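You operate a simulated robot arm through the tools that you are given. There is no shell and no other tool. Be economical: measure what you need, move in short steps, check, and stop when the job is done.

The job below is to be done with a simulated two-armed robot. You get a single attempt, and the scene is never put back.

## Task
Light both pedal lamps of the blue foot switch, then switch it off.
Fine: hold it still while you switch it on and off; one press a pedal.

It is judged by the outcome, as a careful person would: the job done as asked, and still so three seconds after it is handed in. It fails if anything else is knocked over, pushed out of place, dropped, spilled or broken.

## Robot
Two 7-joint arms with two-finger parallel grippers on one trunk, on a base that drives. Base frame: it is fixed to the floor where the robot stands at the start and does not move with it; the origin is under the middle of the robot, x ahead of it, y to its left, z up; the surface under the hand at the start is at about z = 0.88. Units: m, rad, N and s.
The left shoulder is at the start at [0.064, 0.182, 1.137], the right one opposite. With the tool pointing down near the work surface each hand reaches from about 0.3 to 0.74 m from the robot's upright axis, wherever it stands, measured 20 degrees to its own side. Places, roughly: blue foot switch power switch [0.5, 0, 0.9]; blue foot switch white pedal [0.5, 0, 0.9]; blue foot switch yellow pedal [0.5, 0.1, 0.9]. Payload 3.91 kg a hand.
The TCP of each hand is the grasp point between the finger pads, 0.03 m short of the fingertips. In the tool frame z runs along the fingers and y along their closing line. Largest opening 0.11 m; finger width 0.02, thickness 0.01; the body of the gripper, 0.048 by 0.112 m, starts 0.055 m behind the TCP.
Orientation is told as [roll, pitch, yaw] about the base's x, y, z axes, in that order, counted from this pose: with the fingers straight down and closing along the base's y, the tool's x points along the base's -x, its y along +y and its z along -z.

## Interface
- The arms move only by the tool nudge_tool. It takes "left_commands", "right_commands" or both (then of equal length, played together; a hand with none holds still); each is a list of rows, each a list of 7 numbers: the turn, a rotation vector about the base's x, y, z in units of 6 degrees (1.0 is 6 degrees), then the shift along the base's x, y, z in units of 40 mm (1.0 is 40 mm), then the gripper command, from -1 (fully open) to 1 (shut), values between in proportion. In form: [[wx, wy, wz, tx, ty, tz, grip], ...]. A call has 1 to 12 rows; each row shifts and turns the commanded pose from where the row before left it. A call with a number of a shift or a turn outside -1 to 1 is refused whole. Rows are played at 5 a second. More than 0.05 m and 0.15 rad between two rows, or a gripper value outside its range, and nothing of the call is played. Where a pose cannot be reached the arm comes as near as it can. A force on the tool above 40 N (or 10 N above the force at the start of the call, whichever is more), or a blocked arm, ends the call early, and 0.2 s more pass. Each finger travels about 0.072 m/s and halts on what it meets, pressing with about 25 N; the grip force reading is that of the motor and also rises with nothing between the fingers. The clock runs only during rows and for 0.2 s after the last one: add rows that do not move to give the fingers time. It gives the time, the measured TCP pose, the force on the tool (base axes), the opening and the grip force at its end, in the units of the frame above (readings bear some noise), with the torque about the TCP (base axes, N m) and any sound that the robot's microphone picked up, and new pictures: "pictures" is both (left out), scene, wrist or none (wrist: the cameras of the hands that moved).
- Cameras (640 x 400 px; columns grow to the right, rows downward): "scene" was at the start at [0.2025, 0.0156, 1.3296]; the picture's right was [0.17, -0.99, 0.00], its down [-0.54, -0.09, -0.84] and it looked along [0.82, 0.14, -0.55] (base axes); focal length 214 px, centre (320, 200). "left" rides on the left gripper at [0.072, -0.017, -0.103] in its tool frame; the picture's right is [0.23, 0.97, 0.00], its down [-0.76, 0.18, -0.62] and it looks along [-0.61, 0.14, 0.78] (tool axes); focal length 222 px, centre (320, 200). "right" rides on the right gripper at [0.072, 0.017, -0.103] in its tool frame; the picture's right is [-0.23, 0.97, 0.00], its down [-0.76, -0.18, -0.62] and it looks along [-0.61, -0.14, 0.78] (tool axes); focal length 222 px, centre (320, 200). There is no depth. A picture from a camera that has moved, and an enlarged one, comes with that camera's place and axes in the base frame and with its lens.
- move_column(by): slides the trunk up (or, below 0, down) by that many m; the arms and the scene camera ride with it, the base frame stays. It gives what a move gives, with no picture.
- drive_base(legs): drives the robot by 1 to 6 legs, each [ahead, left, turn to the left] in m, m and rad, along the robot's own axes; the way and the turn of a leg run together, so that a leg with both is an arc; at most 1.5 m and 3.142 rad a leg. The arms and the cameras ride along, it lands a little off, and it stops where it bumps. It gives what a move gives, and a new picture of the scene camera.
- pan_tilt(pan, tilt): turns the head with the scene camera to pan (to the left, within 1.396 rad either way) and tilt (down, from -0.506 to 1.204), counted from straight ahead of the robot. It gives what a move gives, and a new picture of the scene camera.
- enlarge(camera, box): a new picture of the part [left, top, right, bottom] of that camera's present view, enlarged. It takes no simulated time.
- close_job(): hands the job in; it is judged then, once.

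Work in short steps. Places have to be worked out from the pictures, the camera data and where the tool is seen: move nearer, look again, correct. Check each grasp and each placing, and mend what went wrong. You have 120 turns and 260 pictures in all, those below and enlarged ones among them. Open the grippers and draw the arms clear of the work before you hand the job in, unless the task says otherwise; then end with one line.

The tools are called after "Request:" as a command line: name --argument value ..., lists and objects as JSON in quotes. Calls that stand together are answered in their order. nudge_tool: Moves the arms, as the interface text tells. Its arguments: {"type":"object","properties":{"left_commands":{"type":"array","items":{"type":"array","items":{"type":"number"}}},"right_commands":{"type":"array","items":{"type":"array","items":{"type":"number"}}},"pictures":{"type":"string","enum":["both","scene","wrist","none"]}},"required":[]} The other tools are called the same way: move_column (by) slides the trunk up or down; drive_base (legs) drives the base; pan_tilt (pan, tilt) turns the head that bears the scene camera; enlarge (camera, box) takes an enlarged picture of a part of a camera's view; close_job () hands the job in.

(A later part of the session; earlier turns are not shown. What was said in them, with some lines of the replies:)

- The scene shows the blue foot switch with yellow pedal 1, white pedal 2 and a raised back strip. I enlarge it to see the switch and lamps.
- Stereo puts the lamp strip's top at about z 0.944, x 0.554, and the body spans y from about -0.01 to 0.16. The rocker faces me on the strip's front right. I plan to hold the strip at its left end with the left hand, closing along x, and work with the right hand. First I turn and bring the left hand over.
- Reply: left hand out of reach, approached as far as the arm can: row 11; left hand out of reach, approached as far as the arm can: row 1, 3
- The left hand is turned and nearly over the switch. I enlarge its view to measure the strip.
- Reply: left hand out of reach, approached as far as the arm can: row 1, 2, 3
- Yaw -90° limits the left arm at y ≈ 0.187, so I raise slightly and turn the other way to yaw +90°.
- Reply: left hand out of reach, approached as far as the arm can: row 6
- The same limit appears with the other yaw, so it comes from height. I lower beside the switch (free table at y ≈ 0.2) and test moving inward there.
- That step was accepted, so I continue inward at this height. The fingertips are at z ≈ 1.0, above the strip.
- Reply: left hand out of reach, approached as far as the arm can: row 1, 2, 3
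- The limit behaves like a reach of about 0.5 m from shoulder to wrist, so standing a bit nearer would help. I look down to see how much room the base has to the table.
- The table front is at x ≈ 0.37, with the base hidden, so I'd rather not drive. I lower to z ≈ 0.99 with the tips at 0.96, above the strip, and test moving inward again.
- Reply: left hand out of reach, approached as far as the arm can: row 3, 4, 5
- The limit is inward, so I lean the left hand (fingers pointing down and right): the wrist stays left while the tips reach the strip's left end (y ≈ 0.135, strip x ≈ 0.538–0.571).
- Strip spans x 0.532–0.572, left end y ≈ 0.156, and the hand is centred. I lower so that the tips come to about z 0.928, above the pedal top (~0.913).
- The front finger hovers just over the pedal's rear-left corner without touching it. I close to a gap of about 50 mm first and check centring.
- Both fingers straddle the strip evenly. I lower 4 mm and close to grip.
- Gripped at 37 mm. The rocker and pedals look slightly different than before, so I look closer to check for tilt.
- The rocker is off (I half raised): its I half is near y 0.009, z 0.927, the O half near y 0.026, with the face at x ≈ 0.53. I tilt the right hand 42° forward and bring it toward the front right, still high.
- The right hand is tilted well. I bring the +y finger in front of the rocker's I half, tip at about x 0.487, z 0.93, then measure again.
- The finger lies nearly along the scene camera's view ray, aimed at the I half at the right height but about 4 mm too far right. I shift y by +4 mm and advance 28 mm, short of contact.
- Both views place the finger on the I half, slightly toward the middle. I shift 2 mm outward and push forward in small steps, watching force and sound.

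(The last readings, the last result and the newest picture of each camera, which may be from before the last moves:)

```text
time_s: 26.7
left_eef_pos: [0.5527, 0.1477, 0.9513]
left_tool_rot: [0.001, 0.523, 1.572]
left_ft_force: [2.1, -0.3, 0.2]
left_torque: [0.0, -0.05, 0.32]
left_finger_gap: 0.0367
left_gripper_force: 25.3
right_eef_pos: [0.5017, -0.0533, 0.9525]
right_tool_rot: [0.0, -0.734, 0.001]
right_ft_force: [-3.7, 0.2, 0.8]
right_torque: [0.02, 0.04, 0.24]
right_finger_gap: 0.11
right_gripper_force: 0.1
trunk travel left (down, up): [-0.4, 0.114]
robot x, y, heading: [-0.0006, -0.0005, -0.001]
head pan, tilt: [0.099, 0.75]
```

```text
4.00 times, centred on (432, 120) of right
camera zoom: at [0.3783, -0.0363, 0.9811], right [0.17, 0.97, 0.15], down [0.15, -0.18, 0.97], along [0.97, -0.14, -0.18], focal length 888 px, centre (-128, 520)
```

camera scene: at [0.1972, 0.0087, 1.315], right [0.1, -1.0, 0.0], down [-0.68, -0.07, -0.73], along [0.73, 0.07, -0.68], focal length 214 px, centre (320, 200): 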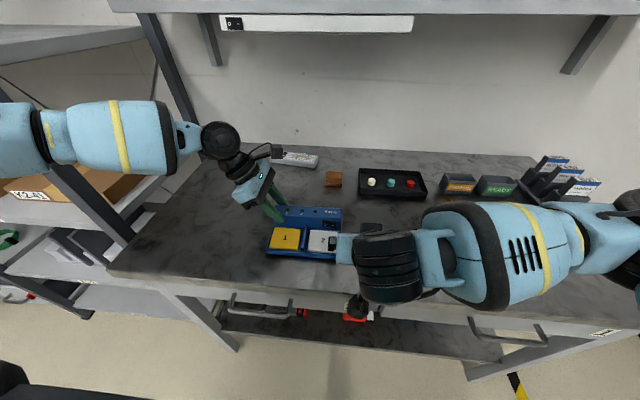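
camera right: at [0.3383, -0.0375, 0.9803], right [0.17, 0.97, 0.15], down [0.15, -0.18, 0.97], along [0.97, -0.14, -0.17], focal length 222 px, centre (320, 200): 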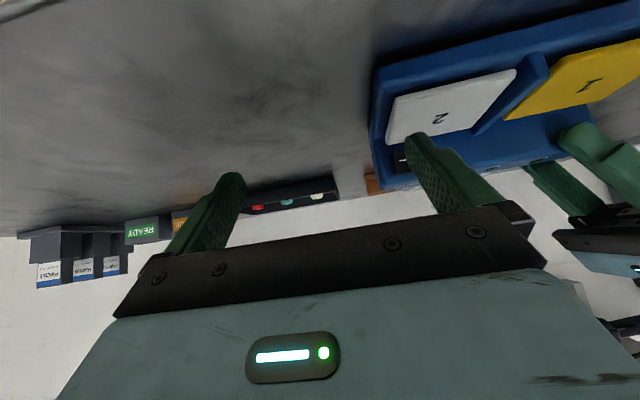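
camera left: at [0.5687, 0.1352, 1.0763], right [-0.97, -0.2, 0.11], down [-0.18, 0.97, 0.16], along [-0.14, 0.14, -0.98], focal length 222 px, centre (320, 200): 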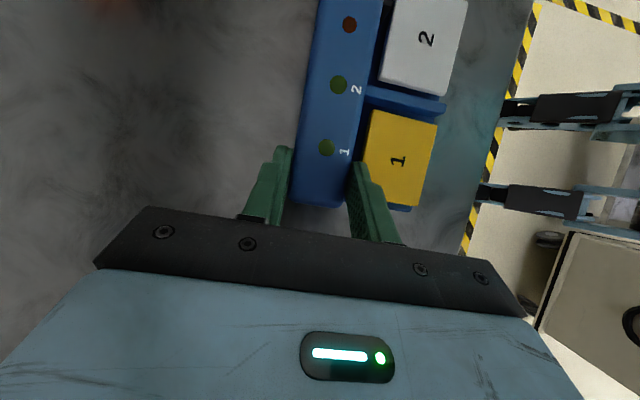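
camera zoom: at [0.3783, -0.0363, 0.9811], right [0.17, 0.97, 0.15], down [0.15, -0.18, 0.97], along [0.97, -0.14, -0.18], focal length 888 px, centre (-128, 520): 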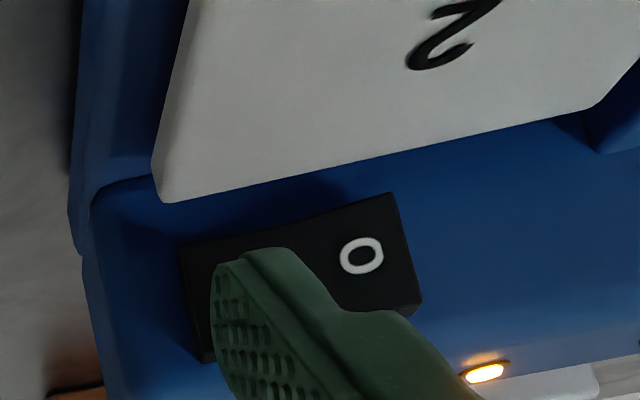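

The rocker moved and the power lamp is lit at a force of about 4 N. I back off straight and check the state.

Request:
nudge_tool --right_commands '[[0, 0, 0, -0.25, 0, 0, -1], [0, 0, 0, -0.5, 0, 0, -1], [0, 0, 0, -0.5, 0, 0.3, -1], [0, 0, 0, -0.3, 0, 0.5, -1]]' --pictures "wrist"

Request:
enlarge --camera "scene" --box '[260, 200, 356, 260]'

```text
time_s: 27.7
left_eef_pos: [0.5529, 0.1466, 0.9509]
left_tool_rot: [0.001, 0.522, 1.573]
left_ft_force: [-0.2, 0.7, 1.3]
left_torque: [0.01, -0.17, 0.21]
left_finger_gap: 0.0366
left_gripper_force: 25.2
right_eef_pos: [0.4394, -0.054, 0.9839]
right_tool_rot: [0.001, -0.734, 0.0]
right_ft_force: [-0.5, -0.1, -1.0]
right_torque: [0.01, 0.0, 0.03]
right_finger_gap: 0.1101
right_gripper_force: 0.1
trunk travel left (down, up): [-0.4, 0.114]
robot x, y, heading: [0.0014, 0.0007, -0.004]
head pan, tilt: [0.099, 0.75]
camera right: at [0.3156, -0.036, 1.0126], right [0.17, 0.97, 0.15], down [0.15, -0.18, 0.97], along [0.97, -0.14, -0.18], focal length 222 px, centre (320, 200)
```

right: 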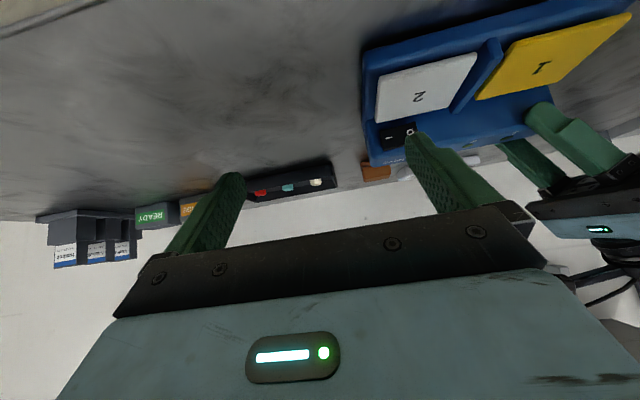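

```text
6.67 times, centred on (308, 230) of scene
camera zoom: at [0.1971, 0.0088, 1.315], right [0.1, -1.0, 0.0], down [-0.68, -0.07, -0.73], along [0.73, 0.07, -0.68], focal length 1430 px, centre (400, 0)
```

zoom: 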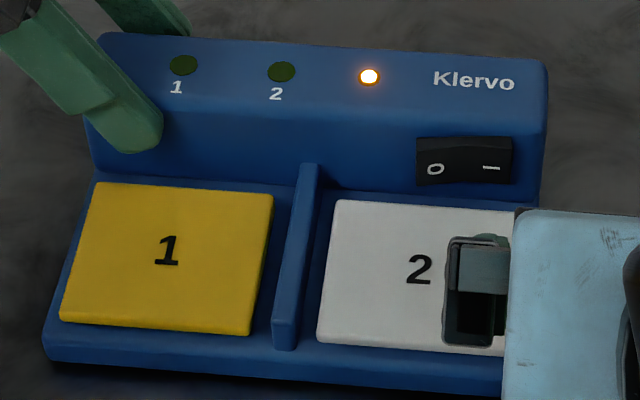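

Power is on, with I pressed and the lamp lit. Now the white pedal, centred at about (0.493, 0.03), top z ≈ 0.913. I close the right gripper, reduce the tilt to 30° and hover above the pedal.

Request:
nudge_tool --right_commands '[[0, 1, 0, 0, 0.3, 0.1, 0], [0, 1, 0, 0.2, 0.4, 0.1, 1], [0, 0, 0, 0.2, 0.5, 0, 1], [0, 0, 0, 0.2, 0.5, -0.2, 1], [0, 0, 0, 0.2, 0.4, -0.2, 1], [0, 0, 0, 0, 0, -0.2, 1], [0, 0, 0, 0, 0, 0, 1]]'

Request:
enlarge --camera "scene" --box '[260, 200, 356, 260]'

```text
time_s: 29.3
left_eef_pos: [0.5525, 0.1479, 0.9523]
left_tool_rot: [0.0, 0.524, 1.572]
left_ft_force: [-0.1, -0.4, 2.2]
left_torque: [-0.05, -0.06, 0.05]
left_finger_gap: 0.0365
left_gripper_force: 25.1
right_eef_pos: [0.4724, 0.0301, 0.9693]
right_tool_rot: [0.0, -0.523, 0.0]
right_ft_force: [-0.8, 0.4, -0.8]
right_torque: [-0.01, 0.03, 0.0]
right_finger_gap: 0.0001
right_gripper_force: 24.7
trunk travel left (down, up): [-0.4, 0.114]
robot x, y, heading: [-0.0003, -0.0019, -0.0]
head pan, tilt: [0.099, 0.75]
camera scene: at [0.1971, 0.0088, 1.315], right [0.1, -1.0, 0.0], down [-0.68, -0.07, -0.73], along [0.73, 0.07, -0.68], focal length 214 px, centre (320, 200)
camera right: at [0.3569, 0.0482, 1.0223], right [0.2, 0.97, 0.11], down [0.35, -0.18, 0.92], along [0.92, -0.14, -0.37], focal length 222 px, centre (320, 200)
```

scene: 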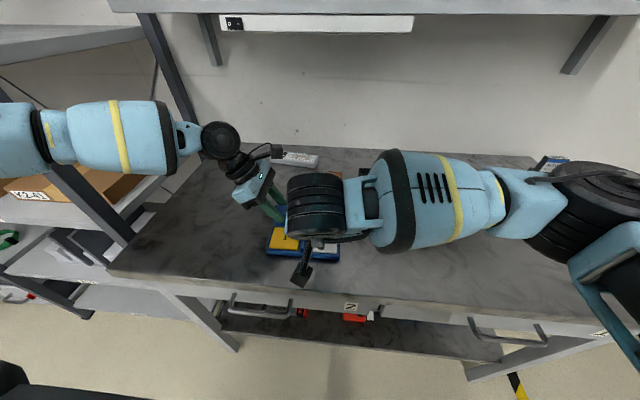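
right: 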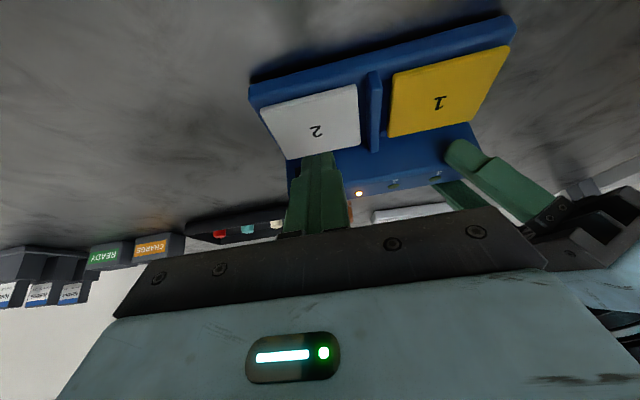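

```text
6.67 times, centred on (308, 230) of scene
camera zoom: at [0.1971, 0.0088, 1.315], right [0.1, -1.0, 0.0], down [-0.68, -0.07, -0.73], along [0.73, 0.07, -0.68], focal length 1430 px, centre (400, 0)
```

zoom: 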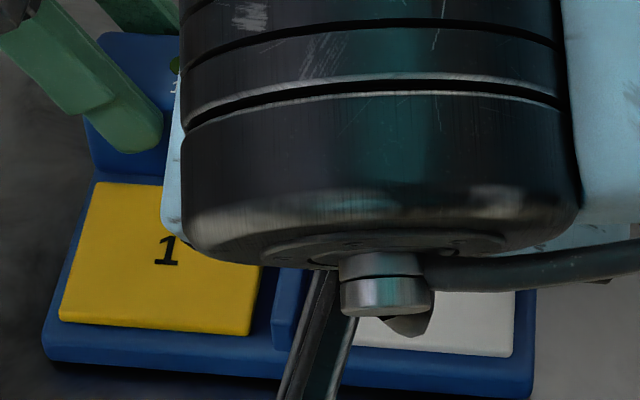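

The tip is above the middle of the white pedal, and this camera also sees the lamps. I go down 20 mm and then in small steps.

Request:
nudge_tool --right_commands '[[0, 0, 0, -0.1, 0, -0.25, 1], [0, 0, 0, 0, 0, -0.25, 1], [0, 0, 0, 0, 0, 0, 1]]' --pictures "wrist"

```text
time_s: 30.1
left_eef_pos: [0.5514, 0.1461, 0.9506]
left_tool_rot: [0.0, 0.525, 1.572]
left_ft_force: [0.3, 0.7, 1.4]
left_torque: [-0.04, -0.03, 0.18]
left_finger_gap: 0.0371
left_gripper_force: 25.1
right_eef_pos: [0.4682, 0.0307, 0.9483]
right_tool_rot: [-0.001, -0.523, -0.001]
right_ft_force: [0.0, -0.1, 0.5]
right_torque: [0.01, -0.02, -0.04]
right_finger_gap: 0.0001
right_gripper_force: 24.5
trunk travel left (down, up): [-0.4, 0.114]
robot x, y, heading: [-0.0025, -0.0004, -0.001]
head pan, tilt: [0.099, 0.75]
camera right: at [0.3527, 0.0479, 1.0023], right [0.2, 0.97, 0.11], down [0.35, -0.18, 0.92], along [0.92, -0.14, -0.37], focal length 222 px, centre (320, 200)
```

right: 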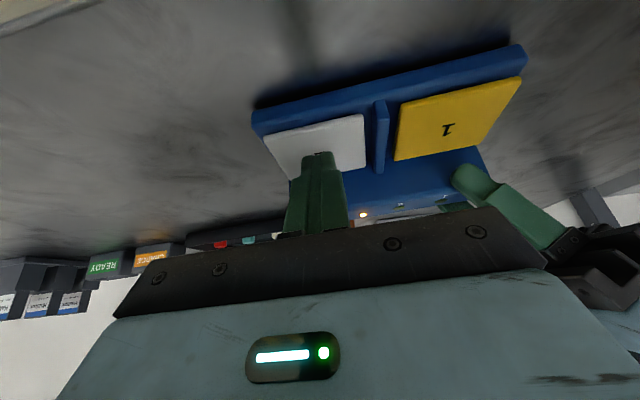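

No contact yet. I continue down in 2 mm steps.

Request:
nudge_tool --right_commands '[[0, 0, 0, 0, 0, -0.06, 1], [0, 0, 0, 0, 0, -0.06, 1], [0, 0, 0, 0, 0, -0.05, 1], [0, 0, 0, 0, 0, 0, 1]]' --pictures "wrist"

```text
time_s: 31.1
left_eef_pos: [0.553, 0.1482, 0.9518]
left_tool_rot: [0.0, 0.523, 1.572]
left_ft_force: [-0.4, 0.3, 0.3]
left_torque: [0.02, -0.02, 0.17]
left_finger_gap: 0.0368
left_gripper_force: 24.8
right_eef_pos: [0.4673, 0.0305, 0.9411]
right_tool_rot: [0.0, -0.525, 0.0]
right_ft_force: [-0.6, -0.3, -0.2]
right_torque: [0.02, 0.04, 0.01]
right_finger_gap: 0.0
right_gripper_force: 24.5
trunk travel left (down, up): [-0.4, 0.114]
robot x, y, heading: [-0.0001, -0.0015, -0.004]
head pan, tilt: [0.099, 0.75]
camera right: at [0.3529, 0.048, 0.9952], right [0.2, 0.97, 0.11], down [0.35, -0.18, 0.92], along [0.92, -0.14, -0.37], focal length 222 px, centre (320, 200)
```

right: 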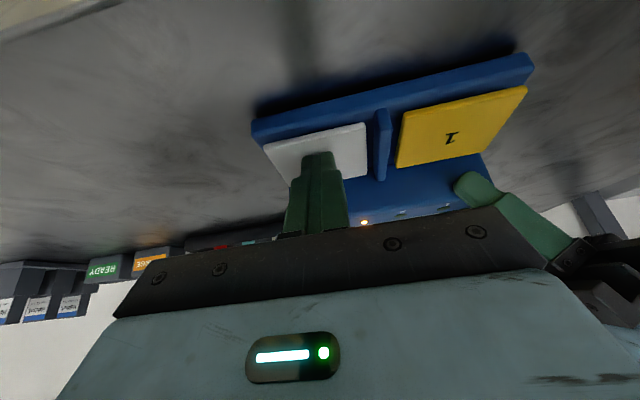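

Still free: tip at about z 0.915, lower corner near 0.910. I continue in small steps.

Request:
nudge_tool --right_commands '[[0, 0, 0, 0, 0, -0.05, 1], [0, 0, 0, 0, 0, -0.05, 1], [0, 0, 0, 0, 0, -0.05, 1], [0, 0, 0, 0, 0, 0, 1]]' --pictures "wrist"

```text
time_s: 32.1
left_eef_pos: [0.5532, 0.1474, 0.9517]
left_tool_rot: [-0.001, 0.521, 1.574]
left_ft_force: [1.6, 1.0, 0.0]
left_torque: [-0.19, -0.07, 0.17]
left_finger_gap: 0.037
left_gripper_force: 25.0
right_eef_pos: [0.4683, 0.0306, 0.9356]
right_tool_rot: [0.0, -0.526, -0.002]
right_ft_force: [-0.1, -3.0, 7.1]
right_torque: [-0.11, -0.01, -0.07]
right_finger_gap: 0.0
right_gripper_force: 25.1
trunk travel left (down, up): [-0.4, 0.114]
robot x, y, heading: [0.0016, 0.0042, -0.003]
head pan, tilt: [0.099, 0.75]
heard: click
camera right: at [0.3524, 0.048, 0.9894], right [0.2, 0.97, 0.11], down [0.35, -0.18, 0.92], along [0.92, -0.14, -0.37], focal length 222 px, centre (320, 200)
```

right: 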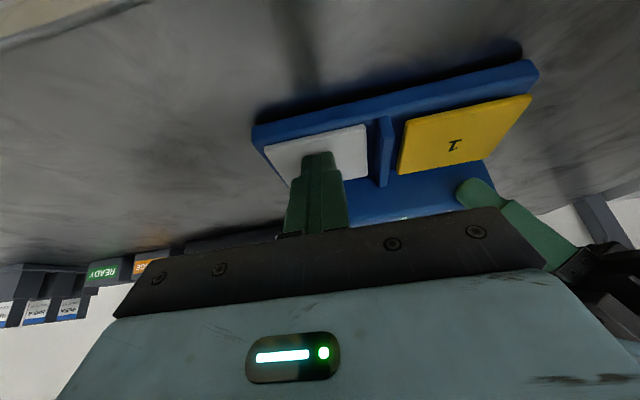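

A click was heard at 7 N. I lift straight off and look at the lamps.

Request:
nudge_tool --right_commands '[[0, 0, 0, 0, 0, 0.3, 1], [0, 0, 0, 0, 0, 0.6, 1], [0, 0, 0, 0, 0, 0.5, 1], [0, 0, 0, 0, 0, 0, 1]]' --pictures "wrist"

Request:
enlarge --camera "right" --box '[340, 120, 500, 220]'

```text
time_s: 33.1
left_eef_pos: [0.5518, 0.1468, 0.9535]
left_tool_rot: [-0.001, 0.522, 1.572]
left_ft_force: [0.0, 0.8, 1.6]
left_torque: [0.22, -0.06, 0.03]
left_finger_gap: 0.0369
left_gripper_force: 25.0
right_eef_pos: [0.4678, 0.0314, 0.9928]
right_tool_rot: [-0.002, -0.524, 0.0]
right_ft_force: [-0.2, -0.1, -1.1]
right_torque: [-0.01, 0.01, 0.03]
right_finger_gap: 0.0003
right_gripper_force: 24.7
trunk travel left (down, up): [-0.4, 0.114]
robot x, y, heading: [0.0026, -0.0009, -0.004]
head pan, tilt: [0.099, 0.75]
camera right: at [0.3531, 0.049, 1.0461], right [0.2, 0.97, 0.11], down [0.35, -0.18, 0.92], along [0.92, -0.14, -0.37], focal length 222 px, centre (320, 200)
```

right: 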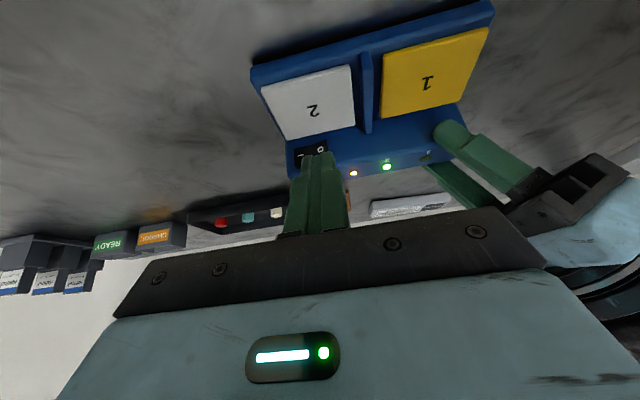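

```text
4.00 times, centred on (420, 170) of right
camera zoom: at [0.3531, 0.049, 1.0461], right [0.2, 0.97, 0.11], down [0.35, -0.18, 0.92], along [0.92, -0.14, -0.37], focal length 888 px, centre (-80, 320)
```

zoom: 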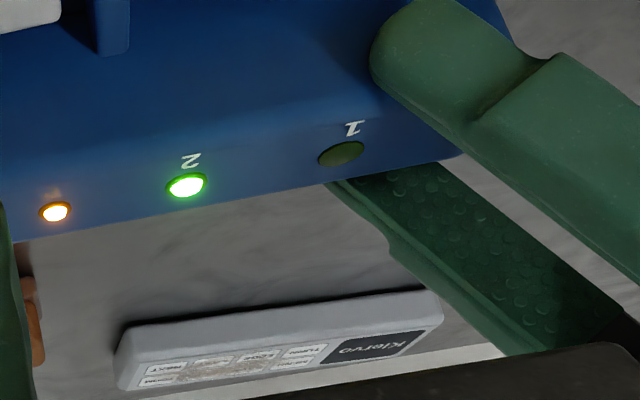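

Lamp 2 is lit and stays on. I move over the yellow pedal, tip target about (0.480, 0.112), keeping in front of the left hand.

Request:
nudge_tool --right_commands '[[0, 0, 0, -0.05, 0.4, 0, 1], [0, 0, 0, -0.05, 0.5, 0, 1], [0, 0, 0, 0, 0.5, 0, 1], [0, 0, 0, 0, 0.6, 0, 1], [0, 0, 0, 0, 0, -0.3, 1], [0, 0, 0, 0, 0, 0, 1]]'

```text
time_s: 34.5
left_eef_pos: [0.5526, 0.1467, 0.952]
left_tool_rot: [0.0, 0.524, 1.572]
left_ft_force: [-0.7, 0.8, 0.8]
left_torque: [-0.09, 0.03, -0.07]
left_finger_gap: 0.037
left_gripper_force: 24.5
right_eef_pos: [0.4636, 0.1104, 0.9781]
right_tool_rot: [0.001, -0.524, -0.001]
right_ft_force: [0.5, -0.1, -0.2]
right_torque: [-0.01, -0.02, -0.01]
right_finger_gap: 0.0001
right_gripper_force: 24.6
trunk travel left (down, up): [-0.4, 0.114]
robot x, y, heading: [0.0012, 0.0006, 0.002]
head pan, tilt: [0.099, 0.75]
camera scene: at [0.1971, 0.0088, 1.315], right [0.1, -1.0, 0.0], down [-0.68, -0.07, -0.73], along [0.73, 0.07, -0.68], focal length 214 px, centre (320, 200)
camera right: at [0.3487, 0.1277, 1.0324], right [0.2, 0.97, 0.11], down [0.35, -0.18, 0.92], along [0.92, -0.14, -0.37], focal length 222 px, centre (320, 200)
```

scene: 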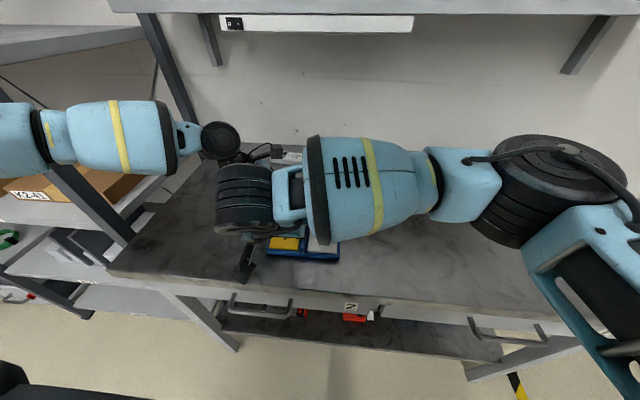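
right: 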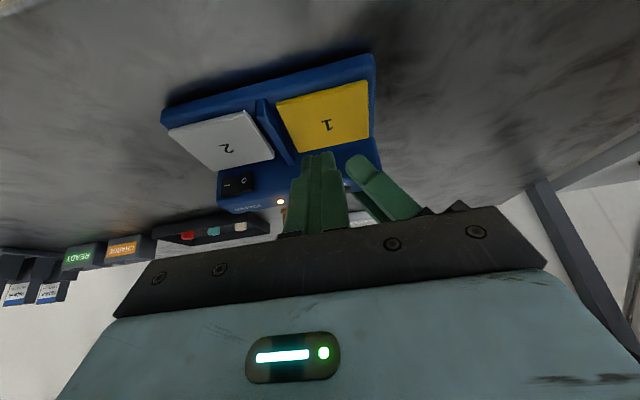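

Positioned over the yellow pedal and clear of the left hand. I lower to just above contact, then press in 2 mm steps to the depth that clicked the white pedal (TCP z ≈ 0.936).

Request:
nudge_tool --right_commands '[[0, 0, 0, 0, 0, -0.3, 1], [0, 0, 0, 0, 0, -0.3, 1], [0, 0, 0, 0, 0, -0.2, 1], [0, 0, 0, 0, 0, -0.1, 1], [0, 0, 0, 0, 0, -0.05, 1], [0, 0, 0, 0, 0, -0.05, 1], [0, 0, 0, 0, 0, -0.05, 1], [0, 0, 0, 0, 0, 0, 1]]' --pictures "wrist"

```text
time_s: 36.3
left_eef_pos: [0.5523, 0.1477, 0.952]
left_tool_rot: [0.001, 0.522, 1.573]
left_ft_force: [0.5, 1.1, 0.0]
left_torque: [-0.1, -0.02, 0.06]
left_finger_gap: 0.0368
left_gripper_force: 25.4
right_eef_pos: [0.4628, 0.1114, 0.9369]
right_tool_rot: [-0.001, -0.525, -0.001]
right_ft_force: [-1.9, -2.2, 5.0]
right_torque: [-0.07, 0.06, -0.03]
right_finger_gap: 0.0
right_gripper_force: 24.9
trunk travel left (down, up): [-0.4, 0.114]
robot x, y, heading: [-0.0054, -0.0021, -0.002]
head pan, tilt: [0.099, 0.75]
heard: click
camera right: at [0.3482, 0.1278, 0.9908], right [0.2, 0.97, 0.11], down [0.35, -0.18, 0.92], along [0.92, -0.14, -0.37], focal length 222 px, centre (320, 200)
```

right: 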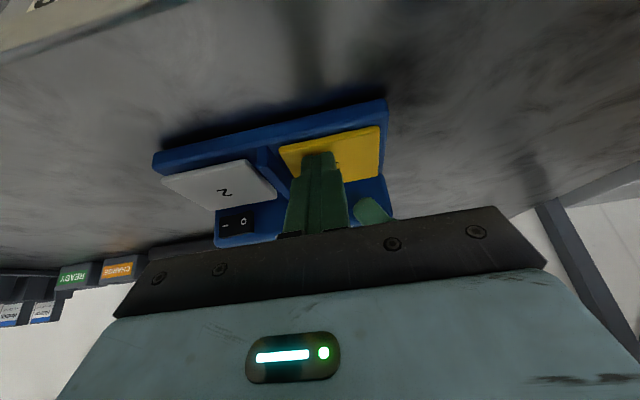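

It clicked. I lift straight off, then move right, to see the lamps.

Request:
nudge_tool --right_commands '[[0, 0, 0, 0, 0, 0.3, 1], [0, 0, 0, 0, 0, 0.6, 1], [0, 0, 0, 0, 0, 0.5, 1], [0, 0, 0, -0.2, -0.6, 0, 1], [0, 0, 0, -0.2, -0.8, 0, 1], [0, 0, 0, -0.2, -0.8, 0, 1], [0, 0, 0, 0, -0.6, 0, 1]]' --pictures "scene"

Request:
enlarge --camera "right" --box '[350, 60, 590, 210]'

```text
time_s: 37.9
left_eef_pos: [0.5518, 0.1471, 0.9518]
left_tool_rot: [-0.001, 0.524, 1.574]
left_ft_force: [-0.3, -1.3, 0.7]
left_torque: [0.31, -0.07, 0.03]
left_finger_gap: 0.0371
left_gripper_force: 24.9
right_eef_pos: [0.4397, -0.0017, 0.9926]
right_tool_rot: [0.0, -0.525, -0.001]
right_ft_force: [0.2, -0.3, 0.4]
right_torque: [0.03, -0.01, -0.03]
right_finger_gap: 0.0003
right_gripper_force: 25.1
trunk travel left (down, up): [-0.4, 0.114]
robot x, y, heading: [0.0001, 0.0029, 0.001]
head pan, tilt: [0.099, 0.75]
camera scene: at [0.1972, 0.0084, 1.3149], right [0.1, -1.0, 0.0], down [-0.68, -0.07, -0.73], along [0.73, 0.07, -0.68], focal length 214 px, centre (320, 200)
```

scene: 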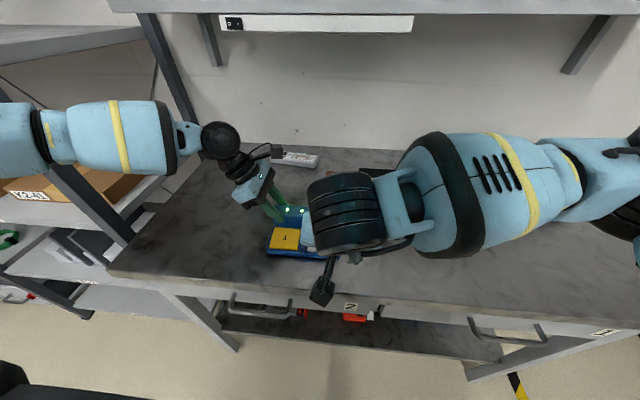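

```text
2.67 times, centred on (470, 135) of right
camera zoom: at [0.3247, 0.0148, 1.0467], right [0.2, 0.97, 0.11], down [0.35, -0.18, 0.92], along [0.92, -0.14, -0.37], focal length 592 px, centre (-80, 373)
```

zoom: 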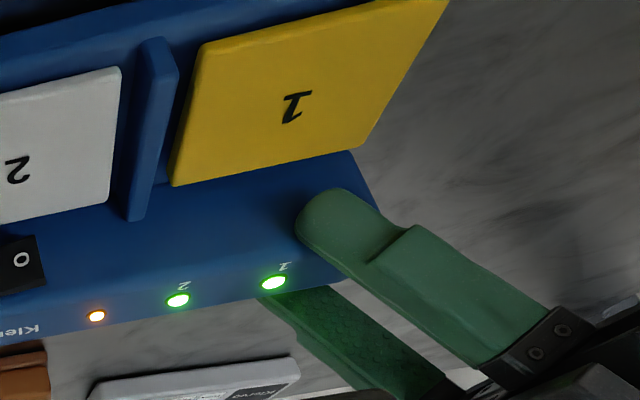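

Both lamps are lit. Now to switch off: I return to the 42° tilt, open the gripper, and line the +y finger up with the O half (y ≈ 0.026).

Request:
nudge_tool --right_commands '[[0, -1, 0, 0, -0.4, 0, 0], [0, -1, 0, 0, -0.4, 0, -1], [0, 0, 0, 0, 0, -0.3, -1], [0, 0, 0, 0.2, 0, -0.4, -1], [0, 0, 0, 0.3, 0, -0.3, -1], [0, 0, 0, 0, 0, 0, -1]]' --pictures "none"

Request:
enlarge --camera "right" --box '[352, 70, 512, 170]'

Request:
enlarge --camera "scene" --box '[270, 200, 366, 260]'

```text
time_s: 39.3
left_eef_pos: [0.5523, 0.1475, 0.9516]
left_tool_rot: [0.0, 0.523, 1.572]
left_ft_force: [-0.3, -1.0, 1.3]
left_torque: [-0.14, 0.0, -0.08]
left_finger_gap: 0.0366
left_gripper_force: 25.0
right_eef_pos: [0.4605, -0.0312, 0.9526]
right_tool_rot: [0.0, -0.733, 0.0]
right_ft_force: [-0.8, 1.5, 0.1]
right_torque: [-0.01, 0.02, 0.0]
right_finger_gap: 0.1099
right_gripper_force: 0.0
trunk travel left (down, up): [-0.4, 0.114]
robot x, y, heading: [0.002, 0.0022, -0.0]
head pan, tilt: [0.099, 0.75]
```

```text
4.00 times, centred on (432, 120) of right
camera zoom: at [0.3369, -0.0154, 0.9813], right [0.17, 0.97, 0.15], down [0.15, -0.18, 0.97], along [0.97, -0.14, -0.17], focal length 888 px, centre (-128, 520)
```

zoom: 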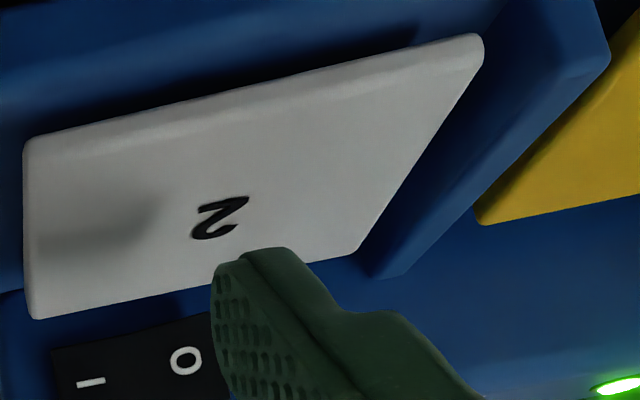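

```text
6.67 times, centred on (318, 230) of scene
camera zoom: at [0.1972, 0.0086, 1.315], right [0.1, -1.0, 0.0], down [-0.68, -0.07, -0.73], along [0.73, 0.07, -0.68], focal length 1430 px, centre (333, 0)
```

zoom: 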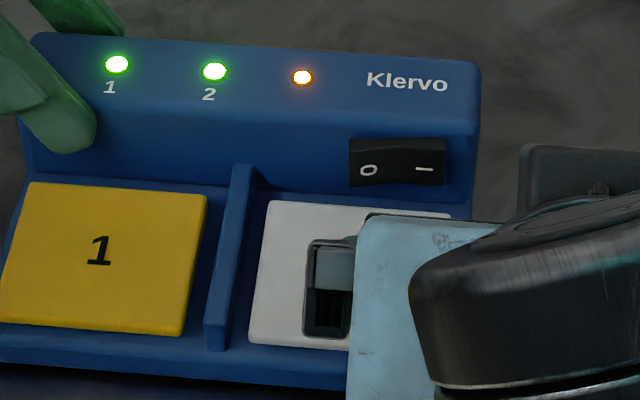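

Both lamps show from the scene camera too. Scaling from the earlier press view, TCP y should be about -0.035, so I shift 3.5 mm right and advance short of contact.

Request:
nudge_tool --right_commands '[[0, 0, 0, 0.2, -0.08, 0, -1], [0, 0, 0, 0.25, 0, 0, -1], [0, 0, 0, 0.2, 0, 0, -1], [0, 0, 0, 0, 0, 0, -1]]' --pictures "none"

Request:
enlarge --camera "right" --box '[352, 70, 512, 170]'

```text
time_s: 40.3
left_eef_pos: [0.5526, 0.1463, 0.9522]
left_tool_rot: [0.0, 0.522, 1.573]
left_ft_force: [-0.9, -1.1, 0.5]
left_torque: [-0.05, 0.03, 0.03]
left_finger_gap: 0.0368
left_gripper_force: 25.0
right_eef_pos: [0.4861, -0.0361, 0.9533]
right_tool_rot: [0.0, -0.732, 0.0]
right_ft_force: [0.1, 0.0, -0.2]
right_torque: [0.0, 0.0, -0.03]
right_finger_gap: 0.1099
right_gripper_force: 0.0
trunk travel left (down, up): [-0.4, 0.114]
robot x, y, heading: [0.0017, 0.0025, -0.001]
head pan, tilt: [0.099, 0.75]
```

```text
4.00 times, centred on (432, 120) of right
camera zoom: at [0.3623, -0.0187, 0.982], right [0.17, 0.97, 0.15], down [0.15, -0.18, 0.97], along [0.97, -0.14, -0.17], focal length 888 px, centre (-128, 520)
```

zoom: 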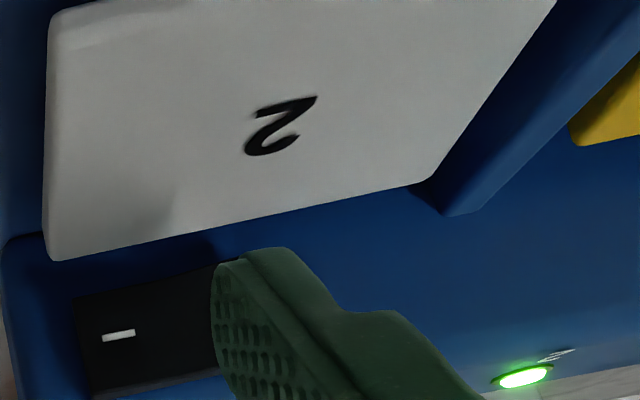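

The finger will meet the O half. I push forward in small steps as before.

Request:
nudge_tool --right_commands '[[0, 0, 0, 0.1, 0, 0, -1], [0, 0, 0, 0.1, 0, 0, -1], [0, 0, 0, 0.1, 0, 0, -1], [0, 0, 0, 0.08, 0, 0, -1], [0, 0, 0, 0, 0, 0, -1]]' --pictures "none"

Request:
enlarge --camera "right" --box '[352, 70, 512, 170]'

Request:
enlarge --camera "scene" --box '[270, 200, 366, 260]'

```text
time_s: 41.5
left_eef_pos: [0.5522, 0.1486, 0.9523]
left_tool_rot: [0.001, 0.521, 1.572]
left_ft_force: [0.6, -1.8, -0.3]
left_torque: [0.07, 0.04, 0.17]
left_finger_gap: 0.0368
left_gripper_force: 24.6
right_eef_pos: [0.5004, -0.0346, 0.9529]
right_tool_rot: [0.0, -0.733, 0.002]
right_ft_force: [-1.5, 0.3, 1.0]
right_torque: [0.03, 0.03, 0.14]
right_finger_gap: 0.11
right_gripper_force: 0.0
trunk travel left (down, up): [-0.4, 0.114]
robot x, y, heading: [-0.0029, 0.005, 0.001]
head pan, tilt: [0.099, 0.75]
```

```text
4.00 times, centred on (432, 120) of right
camera zoom: at [0.3769, -0.0183, 0.9824], right [0.17, 0.97, 0.15], down [0.15, -0.18, 0.97], along [0.97, -0.14, -0.18], focal length 888 px, centre (-128, 520)
```

zoom: 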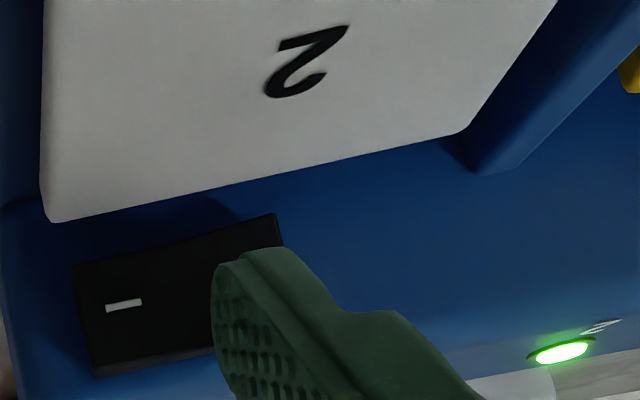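

```text
6.67 times, centred on (318, 230) of scene
camera zoom: at [0.1971, 0.0086, 1.315], right [0.1, -1.0, 0.0], down [-0.68, -0.07, -0.73], along [0.73, 0.07, -0.68], focal length 1430 px, centre (333, 0)
```

zoom: 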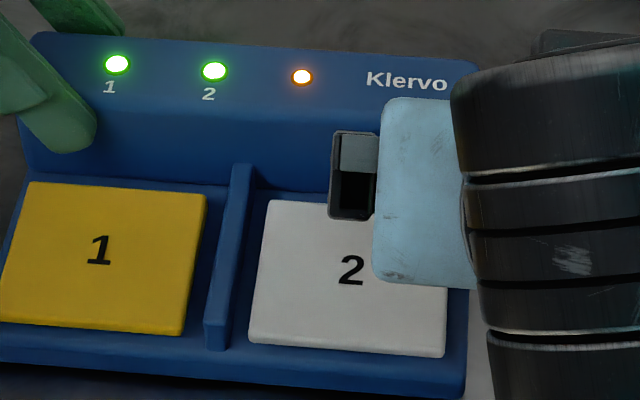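

In light contact with the O half but not switched yet. I continue a few more small steps.

Request:
nudge_tool --right_commands '[[0, 0, 0, 0.06, 0, 0, -1], [0, 0, 0, 0.06, 0, 0, -1], [0, 0, 0, 0, 0, 0, -1]]' --pictures "none"

Request:
enlarge --camera "scene" --box '[270, 200, 366, 260]'

```text
time_s: 42.3
left_eef_pos: [0.5533, 0.1485, 0.9516]
left_tool_rot: [-0.002, 0.522, 1.575]
left_ft_force: [11.1, 1.6, 0.6]
left_torque: [0.13, -0.16, 1.19]
left_finger_gap: 0.0373
left_gripper_force: 24.8
right_eef_pos: [0.5042, -0.0342, 0.9543]
right_tool_rot: [0.003, -0.734, 0.0]
right_ft_force: [-12.3, 1.0, 7.9]
right_torque: [0.57, 0.03, 0.71]
right_finger_gap: 0.1101
right_gripper_force: 0.3
trunk travel left (down, up): [-0.4, 0.114]
robot x, y, heading: [-0.0002, 0.0015, 0.004]
head pan, tilt: [0.099, 0.75]
```

```text
6.67 times, centred on (318, 230) of scene
camera zoom: at [0.1968, 0.009, 1.315], right [0.1, -0.99, 0.0], down [-0.68, -0.07, -0.73], along [0.73, 0.07, -0.68], focal length 1430 px, centre (333, 0)
```

zoom: 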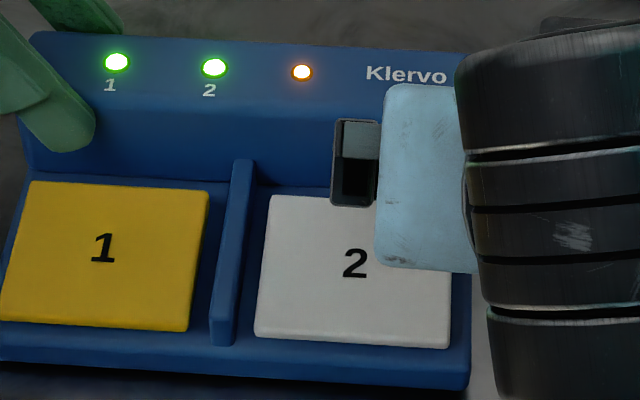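

12 N without switching, so I'm probably not squarely on the rocker. I stop pushing and look.

Request:
enlarge --camera "right" --box '[352, 70, 512, 170]'

Request:
nudge_tool --right_commands '[[0, 0, 0, -0.12, 0, 0, -1], [0, 0, 0, -0.12, 0, 0, -1], [0, 0, 0, 0, 0, 0, -1]]' --pictures "none"

Request:
enlarge --camera "right" --box '[352, 70, 512, 170]'

```text
4.00 times, centred on (432, 120) of right
camera zoom: at [0.3816, -0.0182, 0.9826], right [0.17, 0.97, 0.15], down [0.15, -0.18, 0.97], along [0.97, -0.14, -0.17], focal length 888 px, centre (-128, 520)
```

zoom: 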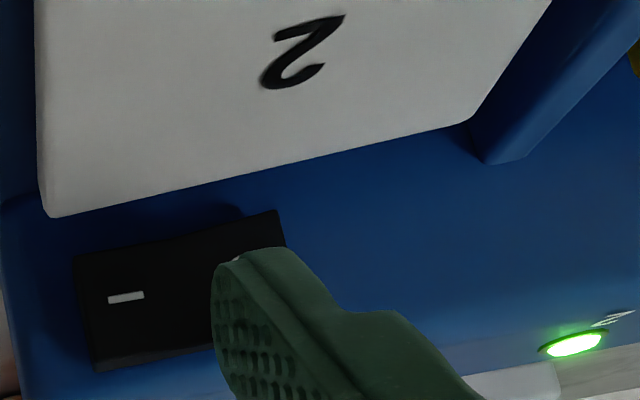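

```text
time_s: 43.1
left_eef_pos: [0.5518, 0.1468, 0.9515]
left_tool_rot: [0.001, 0.523, 1.57]
left_ft_force: [-0.2, -0.8, 0.6]
left_torque: [-0.04, 0.06, 0.14]
left_finger_gap: 0.0369
left_gripper_force: 25.0
right_eef_pos: [0.4953, -0.0376, 0.9531]
right_tool_rot: [-0.001, -0.733, -0.003]
right_ft_force: [-0.6, 0.1, 0.5]
right_torque: [0.02, 0.01, 0.01]
right_finger_gap: 0.1101
right_gripper_force: 0.1
trunk travel left (down, up): [-0.4, 0.114]
robot x, y, heading: [0.0009, 0.0037, 0.0]
head pan, tilt: [0.099, 0.75]
```

```text
4.00 times, centred on (432, 120) of right
camera zoom: at [0.3724, -0.0201, 0.9819], right [0.17, 0.97, 0.15], down [0.15, -0.18, 0.97], along [0.97, -0.14, -0.18], focal length 888 px, centre (-128, 520)
```

zoom: 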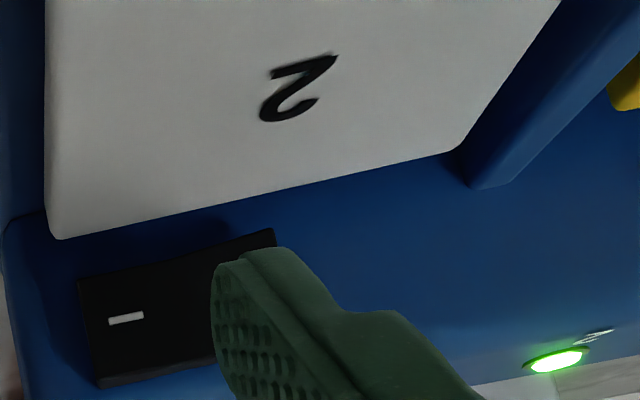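

The contact seems to have been at z ≈ 0.937, near the rocker's top edge: the side view gives the rocker z ≈ 0.911–0.934. I lower 8 mm (still about 7 mm above the pedal), shift 2 mm toward the O centre, and push again gently.

Request:
nudge_tool --right_commands '[[0, 0, 0, -0.1, 0, 0, -1], [0, 0, 0, 0, 0.03, -0.2, -1], [0, 0, 0, 0.1, 0, 0, -1], [0, 0, 0, 0.1, 0, 0, -1], [0, 0, 0, 0, 0, 0, -1]]' --pictures "none"

Request:
enlarge --camera "right" --box '[352, 70, 512, 170]'

```text
time_s: 44.3
left_eef_pos: [0.553, 0.1483, 0.9514]
left_tool_rot: [0.0, 0.522, 1.573]
left_ft_force: [1.3, -2.4, -0.2]
left_torque: [0.11, 0.06, 0.38]
left_finger_gap: 0.0369
left_gripper_force: 25.3
right_eef_pos: [0.5019, -0.0344, 0.9447]
right_tool_rot: [0.001, -0.733, 0.001]
right_ft_force: [-2.5, 0.2, 0.0]
right_torque: [0.04, 0.09, 0.23]
right_finger_gap: 0.1101
right_gripper_force: 0.1
trunk travel left (down, up): [-0.4, 0.114]
robot x, y, heading: [0.0022, -0.0001, 0.004]
head pan, tilt: [0.099, 0.75]
```

```text
4.00 times, centred on (432, 120) of right
camera zoom: at [0.3765, -0.0182, 0.9745], right [0.17, 0.97, 0.15], down [0.15, -0.18, 0.97], along [0.97, -0.14, -0.18], focal length 888 px, centre (-128, 520)
```

zoom: 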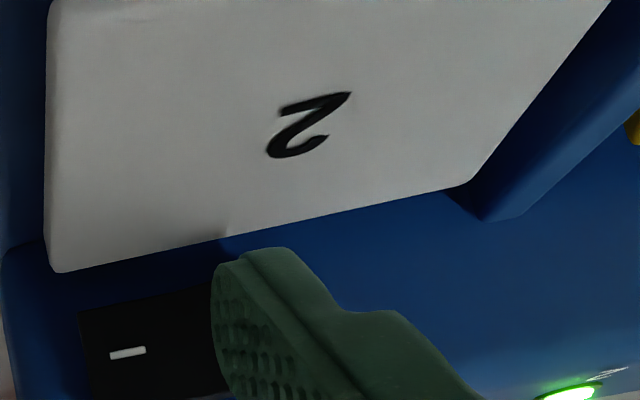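

Now a pure x contact on the rocker at 2.5 N. I press further in 2 mm steps.

Request:
nudge_tool --right_commands '[[0, 0, 0, 0.05, -0.03, 0, -1], [0, 0, 0, 0.05, 0, 0, -1], [0, 0, 0, 0, 0, 0, -1]]' --pictures "none"

Request:
enlarge --camera "right" --box '[352, 70, 552, 195]'

```text
time_s: 45.1
left_eef_pos: [0.5538, 0.1481, 0.9521]
left_tool_rot: [-0.002, 0.521, 1.573]
left_ft_force: [8.8, -2.4, -0.6]
left_torque: [0.0, -0.25, 1.15]
left_finger_gap: 0.0375
left_gripper_force: 24.7
right_eef_pos: [0.5043, -0.0355, 0.9448]
right_tool_rot: [0.002, -0.734, 0.0]
right_ft_force: [-11.2, 2.5, 4.2]
right_torque: [0.39, 0.02, 0.7]
right_finger_gap: 0.1101
right_gripper_force: 0.1
trunk travel left (down, up): [-0.4, 0.114]
robot x, y, heading: [0.0031, -0.0003, -0.005]
head pan, tilt: [0.099, 0.75]
```

```text
3.20 times, centred on (452, 132) of right
camera zoom: at [0.3808, -0.0188, 0.9738], right [0.17, 0.97, 0.15], down [0.15, -0.18, 0.97], along [0.97, -0.14, -0.18], focal length 711 px, centre (-102, 416)
```

zoom: 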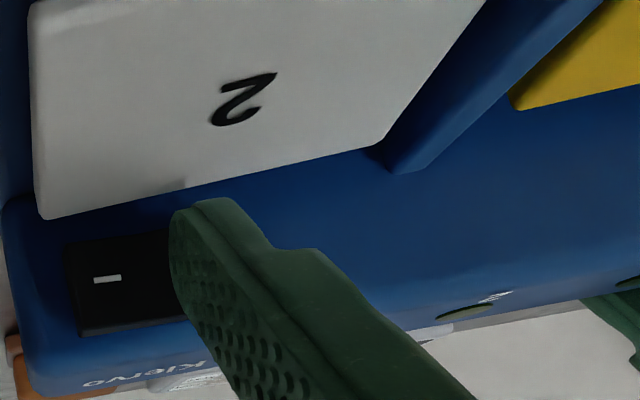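

The lamps have gone dark, so it is switched off. I retract straight back.

Request:
nudge_tool --right_commands '[[0, 0, 0, -0.2, 0, 0, -1], [0, 0, 0, -0.4, 0, 0.1, -1], [0, 0, 0, -0.5, -0.2, 0.5, -1], [0, 0, 0, -0.5, -0.5, 0.7, -1], [0, 0, 0, -0.3, -1, 0.7, -1], [0, 0, 0, 0, -1, 0.7, -1], [0, 0, 0, 0, -1, 0.5, -1]]' --pictures "scene"

Request:
enlarge --camera "scene" --box '[260, 200, 356, 260]'

```text
refused: row 5 steps farther than a row can; nothing moved
```

```text
6.67 times, centred on (308, 230) of scene
camera zoom: at [0.1971, 0.0089, 1.315], right [0.1, -1.0, 0.0], down [-0.68, -0.07, -0.73], along [0.73, 0.07, -0.68], focal length 1430 px, centre (400, 0)
```

zoom: 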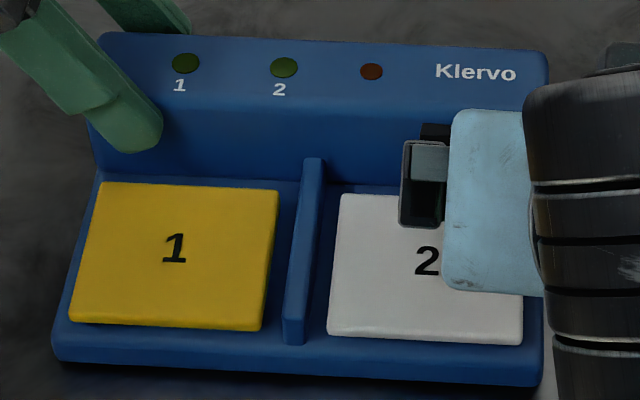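

One row was too long and the call was refused. I retract with shorter rows.

Request:
nudge_tool --right_commands '[[0, 0, 0, -0.2, 0, 0, -1], [0, 0, 0, -0.4, 0, 0.1, -1], [0, 0, 0, -0.5, -0.2, 0.5, -1], [0, 0, 0, -0.5, -0.4, 0.6, -1], [0, 0, 0, 0, -0.8, 0.6, -1], [0, 0, 0, 0, -0.8, 0.6, -1], [0, 0, 0, 0, -0.8, 0.5, -1]]' --pictures "scene"

Request:
enlarge --camera "scene" --box '[260, 200, 356, 260]'

```text
time_s: 46.7
left_eef_pos: [0.5525, 0.1473, 0.9529]
left_tool_rot: [-0.001, 0.523, 1.574]
left_ft_force: [-1.7, -1.1, 2.8]
left_torque: [0.38, -0.19, 0.01]
left_finger_gap: 0.0366
left_gripper_force: 25.5
right_eef_pos: [0.4385, -0.1577, 1.0613]
right_tool_rot: [-0.002, -0.733, 0.001]
right_ft_force: [-0.6, -0.3, -0.1]
right_torque: [-0.04, -0.02, -0.04]
right_finger_gap: 0.1102
right_gripper_force: 0.0
trunk travel left (down, up): [-0.4, 0.114]
robot x, y, heading: [0.0016, 0.0015, 0.001]
head pan, tilt: [0.099, 0.75]
camera scene: at [0.1969, 0.0082, 1.315], right [0.1, -1.0, 0.0], down [-0.68, -0.07, -0.73], along [0.73, 0.07, -0.68], focal length 214 px, centre (320, 200)
```

scene: 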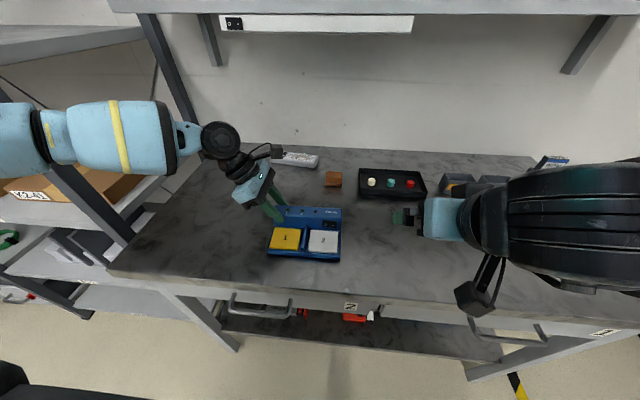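

```text
6.67 times, centred on (308, 230) of scene
camera zoom: at [0.1969, 0.0082, 1.315], right [0.1, -1.0, 0.0], down [-0.68, -0.07, -0.73], along [0.73, 0.07, -0.68], focal length 1430 px, centre (400, 0)
```

zoom: 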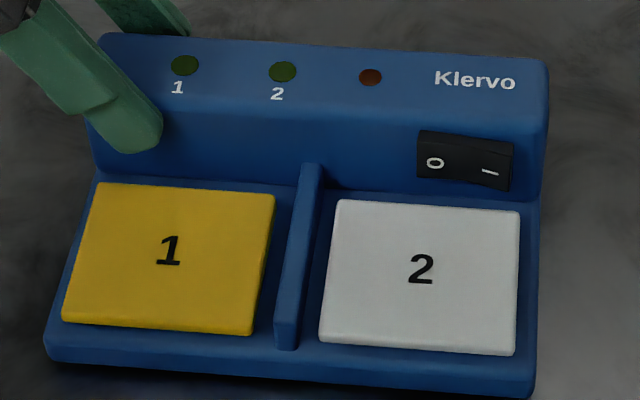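

The switch is off with all lamps dark, and its place is unchanged. I release the left gripper and lift that arm clear; the right arm also lifts back.

Request:
nudge_tool --left_commands '[[0, 0, 0, 0, 0, 0, 0], [0, 0, 0, 0, 0, 0, -0.5], [0, 0, 0, 0, 0, 0, -1], [0, 0, 0, 0, 0, 0, -1], [0, 0, 0, 0, 0.1, 0.4, -1], [0, 0, 0, 0, 0.3, 0.6, -1], [0, 0, 0, -0.2, 0.5, 0.6, -1], [0, 0, 0, -0.4, 0.5, 0.6, -1], [0, 0, 0, -0.4, 0.3, 0.6, -1]]' --right_commands '[[0, 0, 0, 0, 0, 0.3, -1], [0, 0, 0, 0, 0, 0.3, -1], [0, 0, 0, 0, 0, 0.3, -1], [0, 0, 0, 0, -0.3, 0.3, -1], [0, 0, 0, 0, -0.3, 0.3, -1], [0, 0, 0, 0, 0, 0, -1], [0, 0, 0, 0, 0, 0, -1], [0, 0, 0, 0, 0, 0, -1], [0, 0, 0, 0, 0, 0, -1]]' --pictures "scene"

Request:
enlarge --camera "scene" --box '[250, 190, 362, 270]'

```text
time_s: 48.7
left_eef_pos: [0.5131, 0.2162, 1.0643]
left_tool_rot: [0.0, 0.524, 1.573]
left_ft_force: [-0.7, 0.0, 0.3]
left_torque: [0.01, 0.03, 0.01]
left_finger_gap: 0.1097
left_gripper_force: 0.2
right_eef_pos: [0.4397, -0.1805, 1.1212]
right_tool_rot: [0.0, -0.732, 0.001]
right_ft_force: [-0.2, 0.2, -0.2]
right_torque: [-0.01, 0.0, 0.02]
right_finger_gap: 0.1097
right_gripper_force: 0.0
trunk travel left (down, up): [-0.4, 0.114]
robot x, y, heading: [-0.0024, -0.001, 0.0]
head pan, tilt: [0.099, 0.75]
camera scene: at [0.1966, 0.0087, 1.3151], right [0.1, -1.0, 0.0], down [-0.68, -0.07, -0.73], along [0.73, 0.07, -0.68], focal length 214 px, centre (320, 200)
```

scene: 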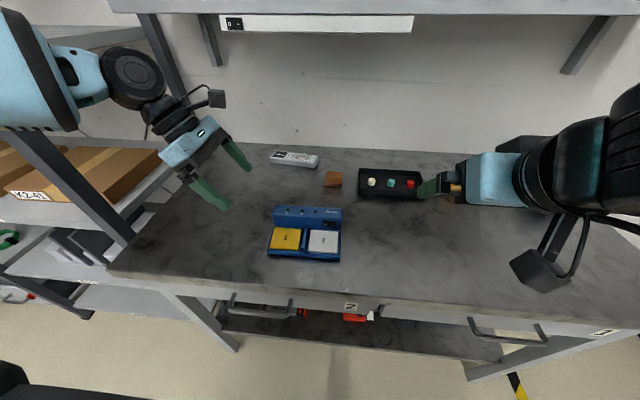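

```text
5.00 times, centred on (306, 230) of scene
camera zoom: at [0.1966, 0.0087, 1.3151], right [0.1, -1.0, 0.0], down [-0.68, -0.07, -0.73], along [0.73, 0.07, -0.68], focal length 1072 px, centre (390, 50)
```

zoom: 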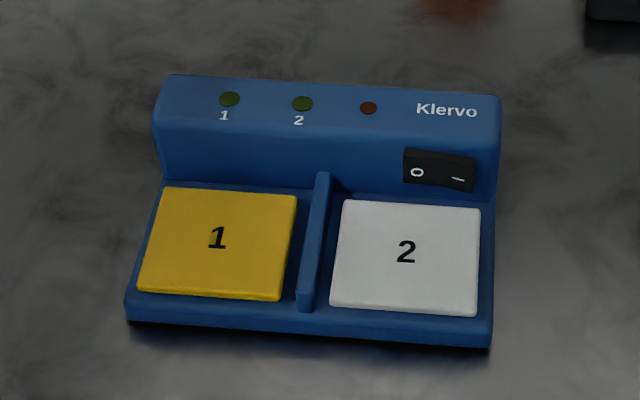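

The switch is off, in its place and undisturbed, and both arms are clear with grippers open. I hand the job in.

Request:
close_job

```text
The job is handed in.
```

I switched the blue foot switch on, lit both pedal lamps with one press each, and switched it off again; the left hand held it throughout, and the off switch needed a second push because the first landed at the rocker's top edge.
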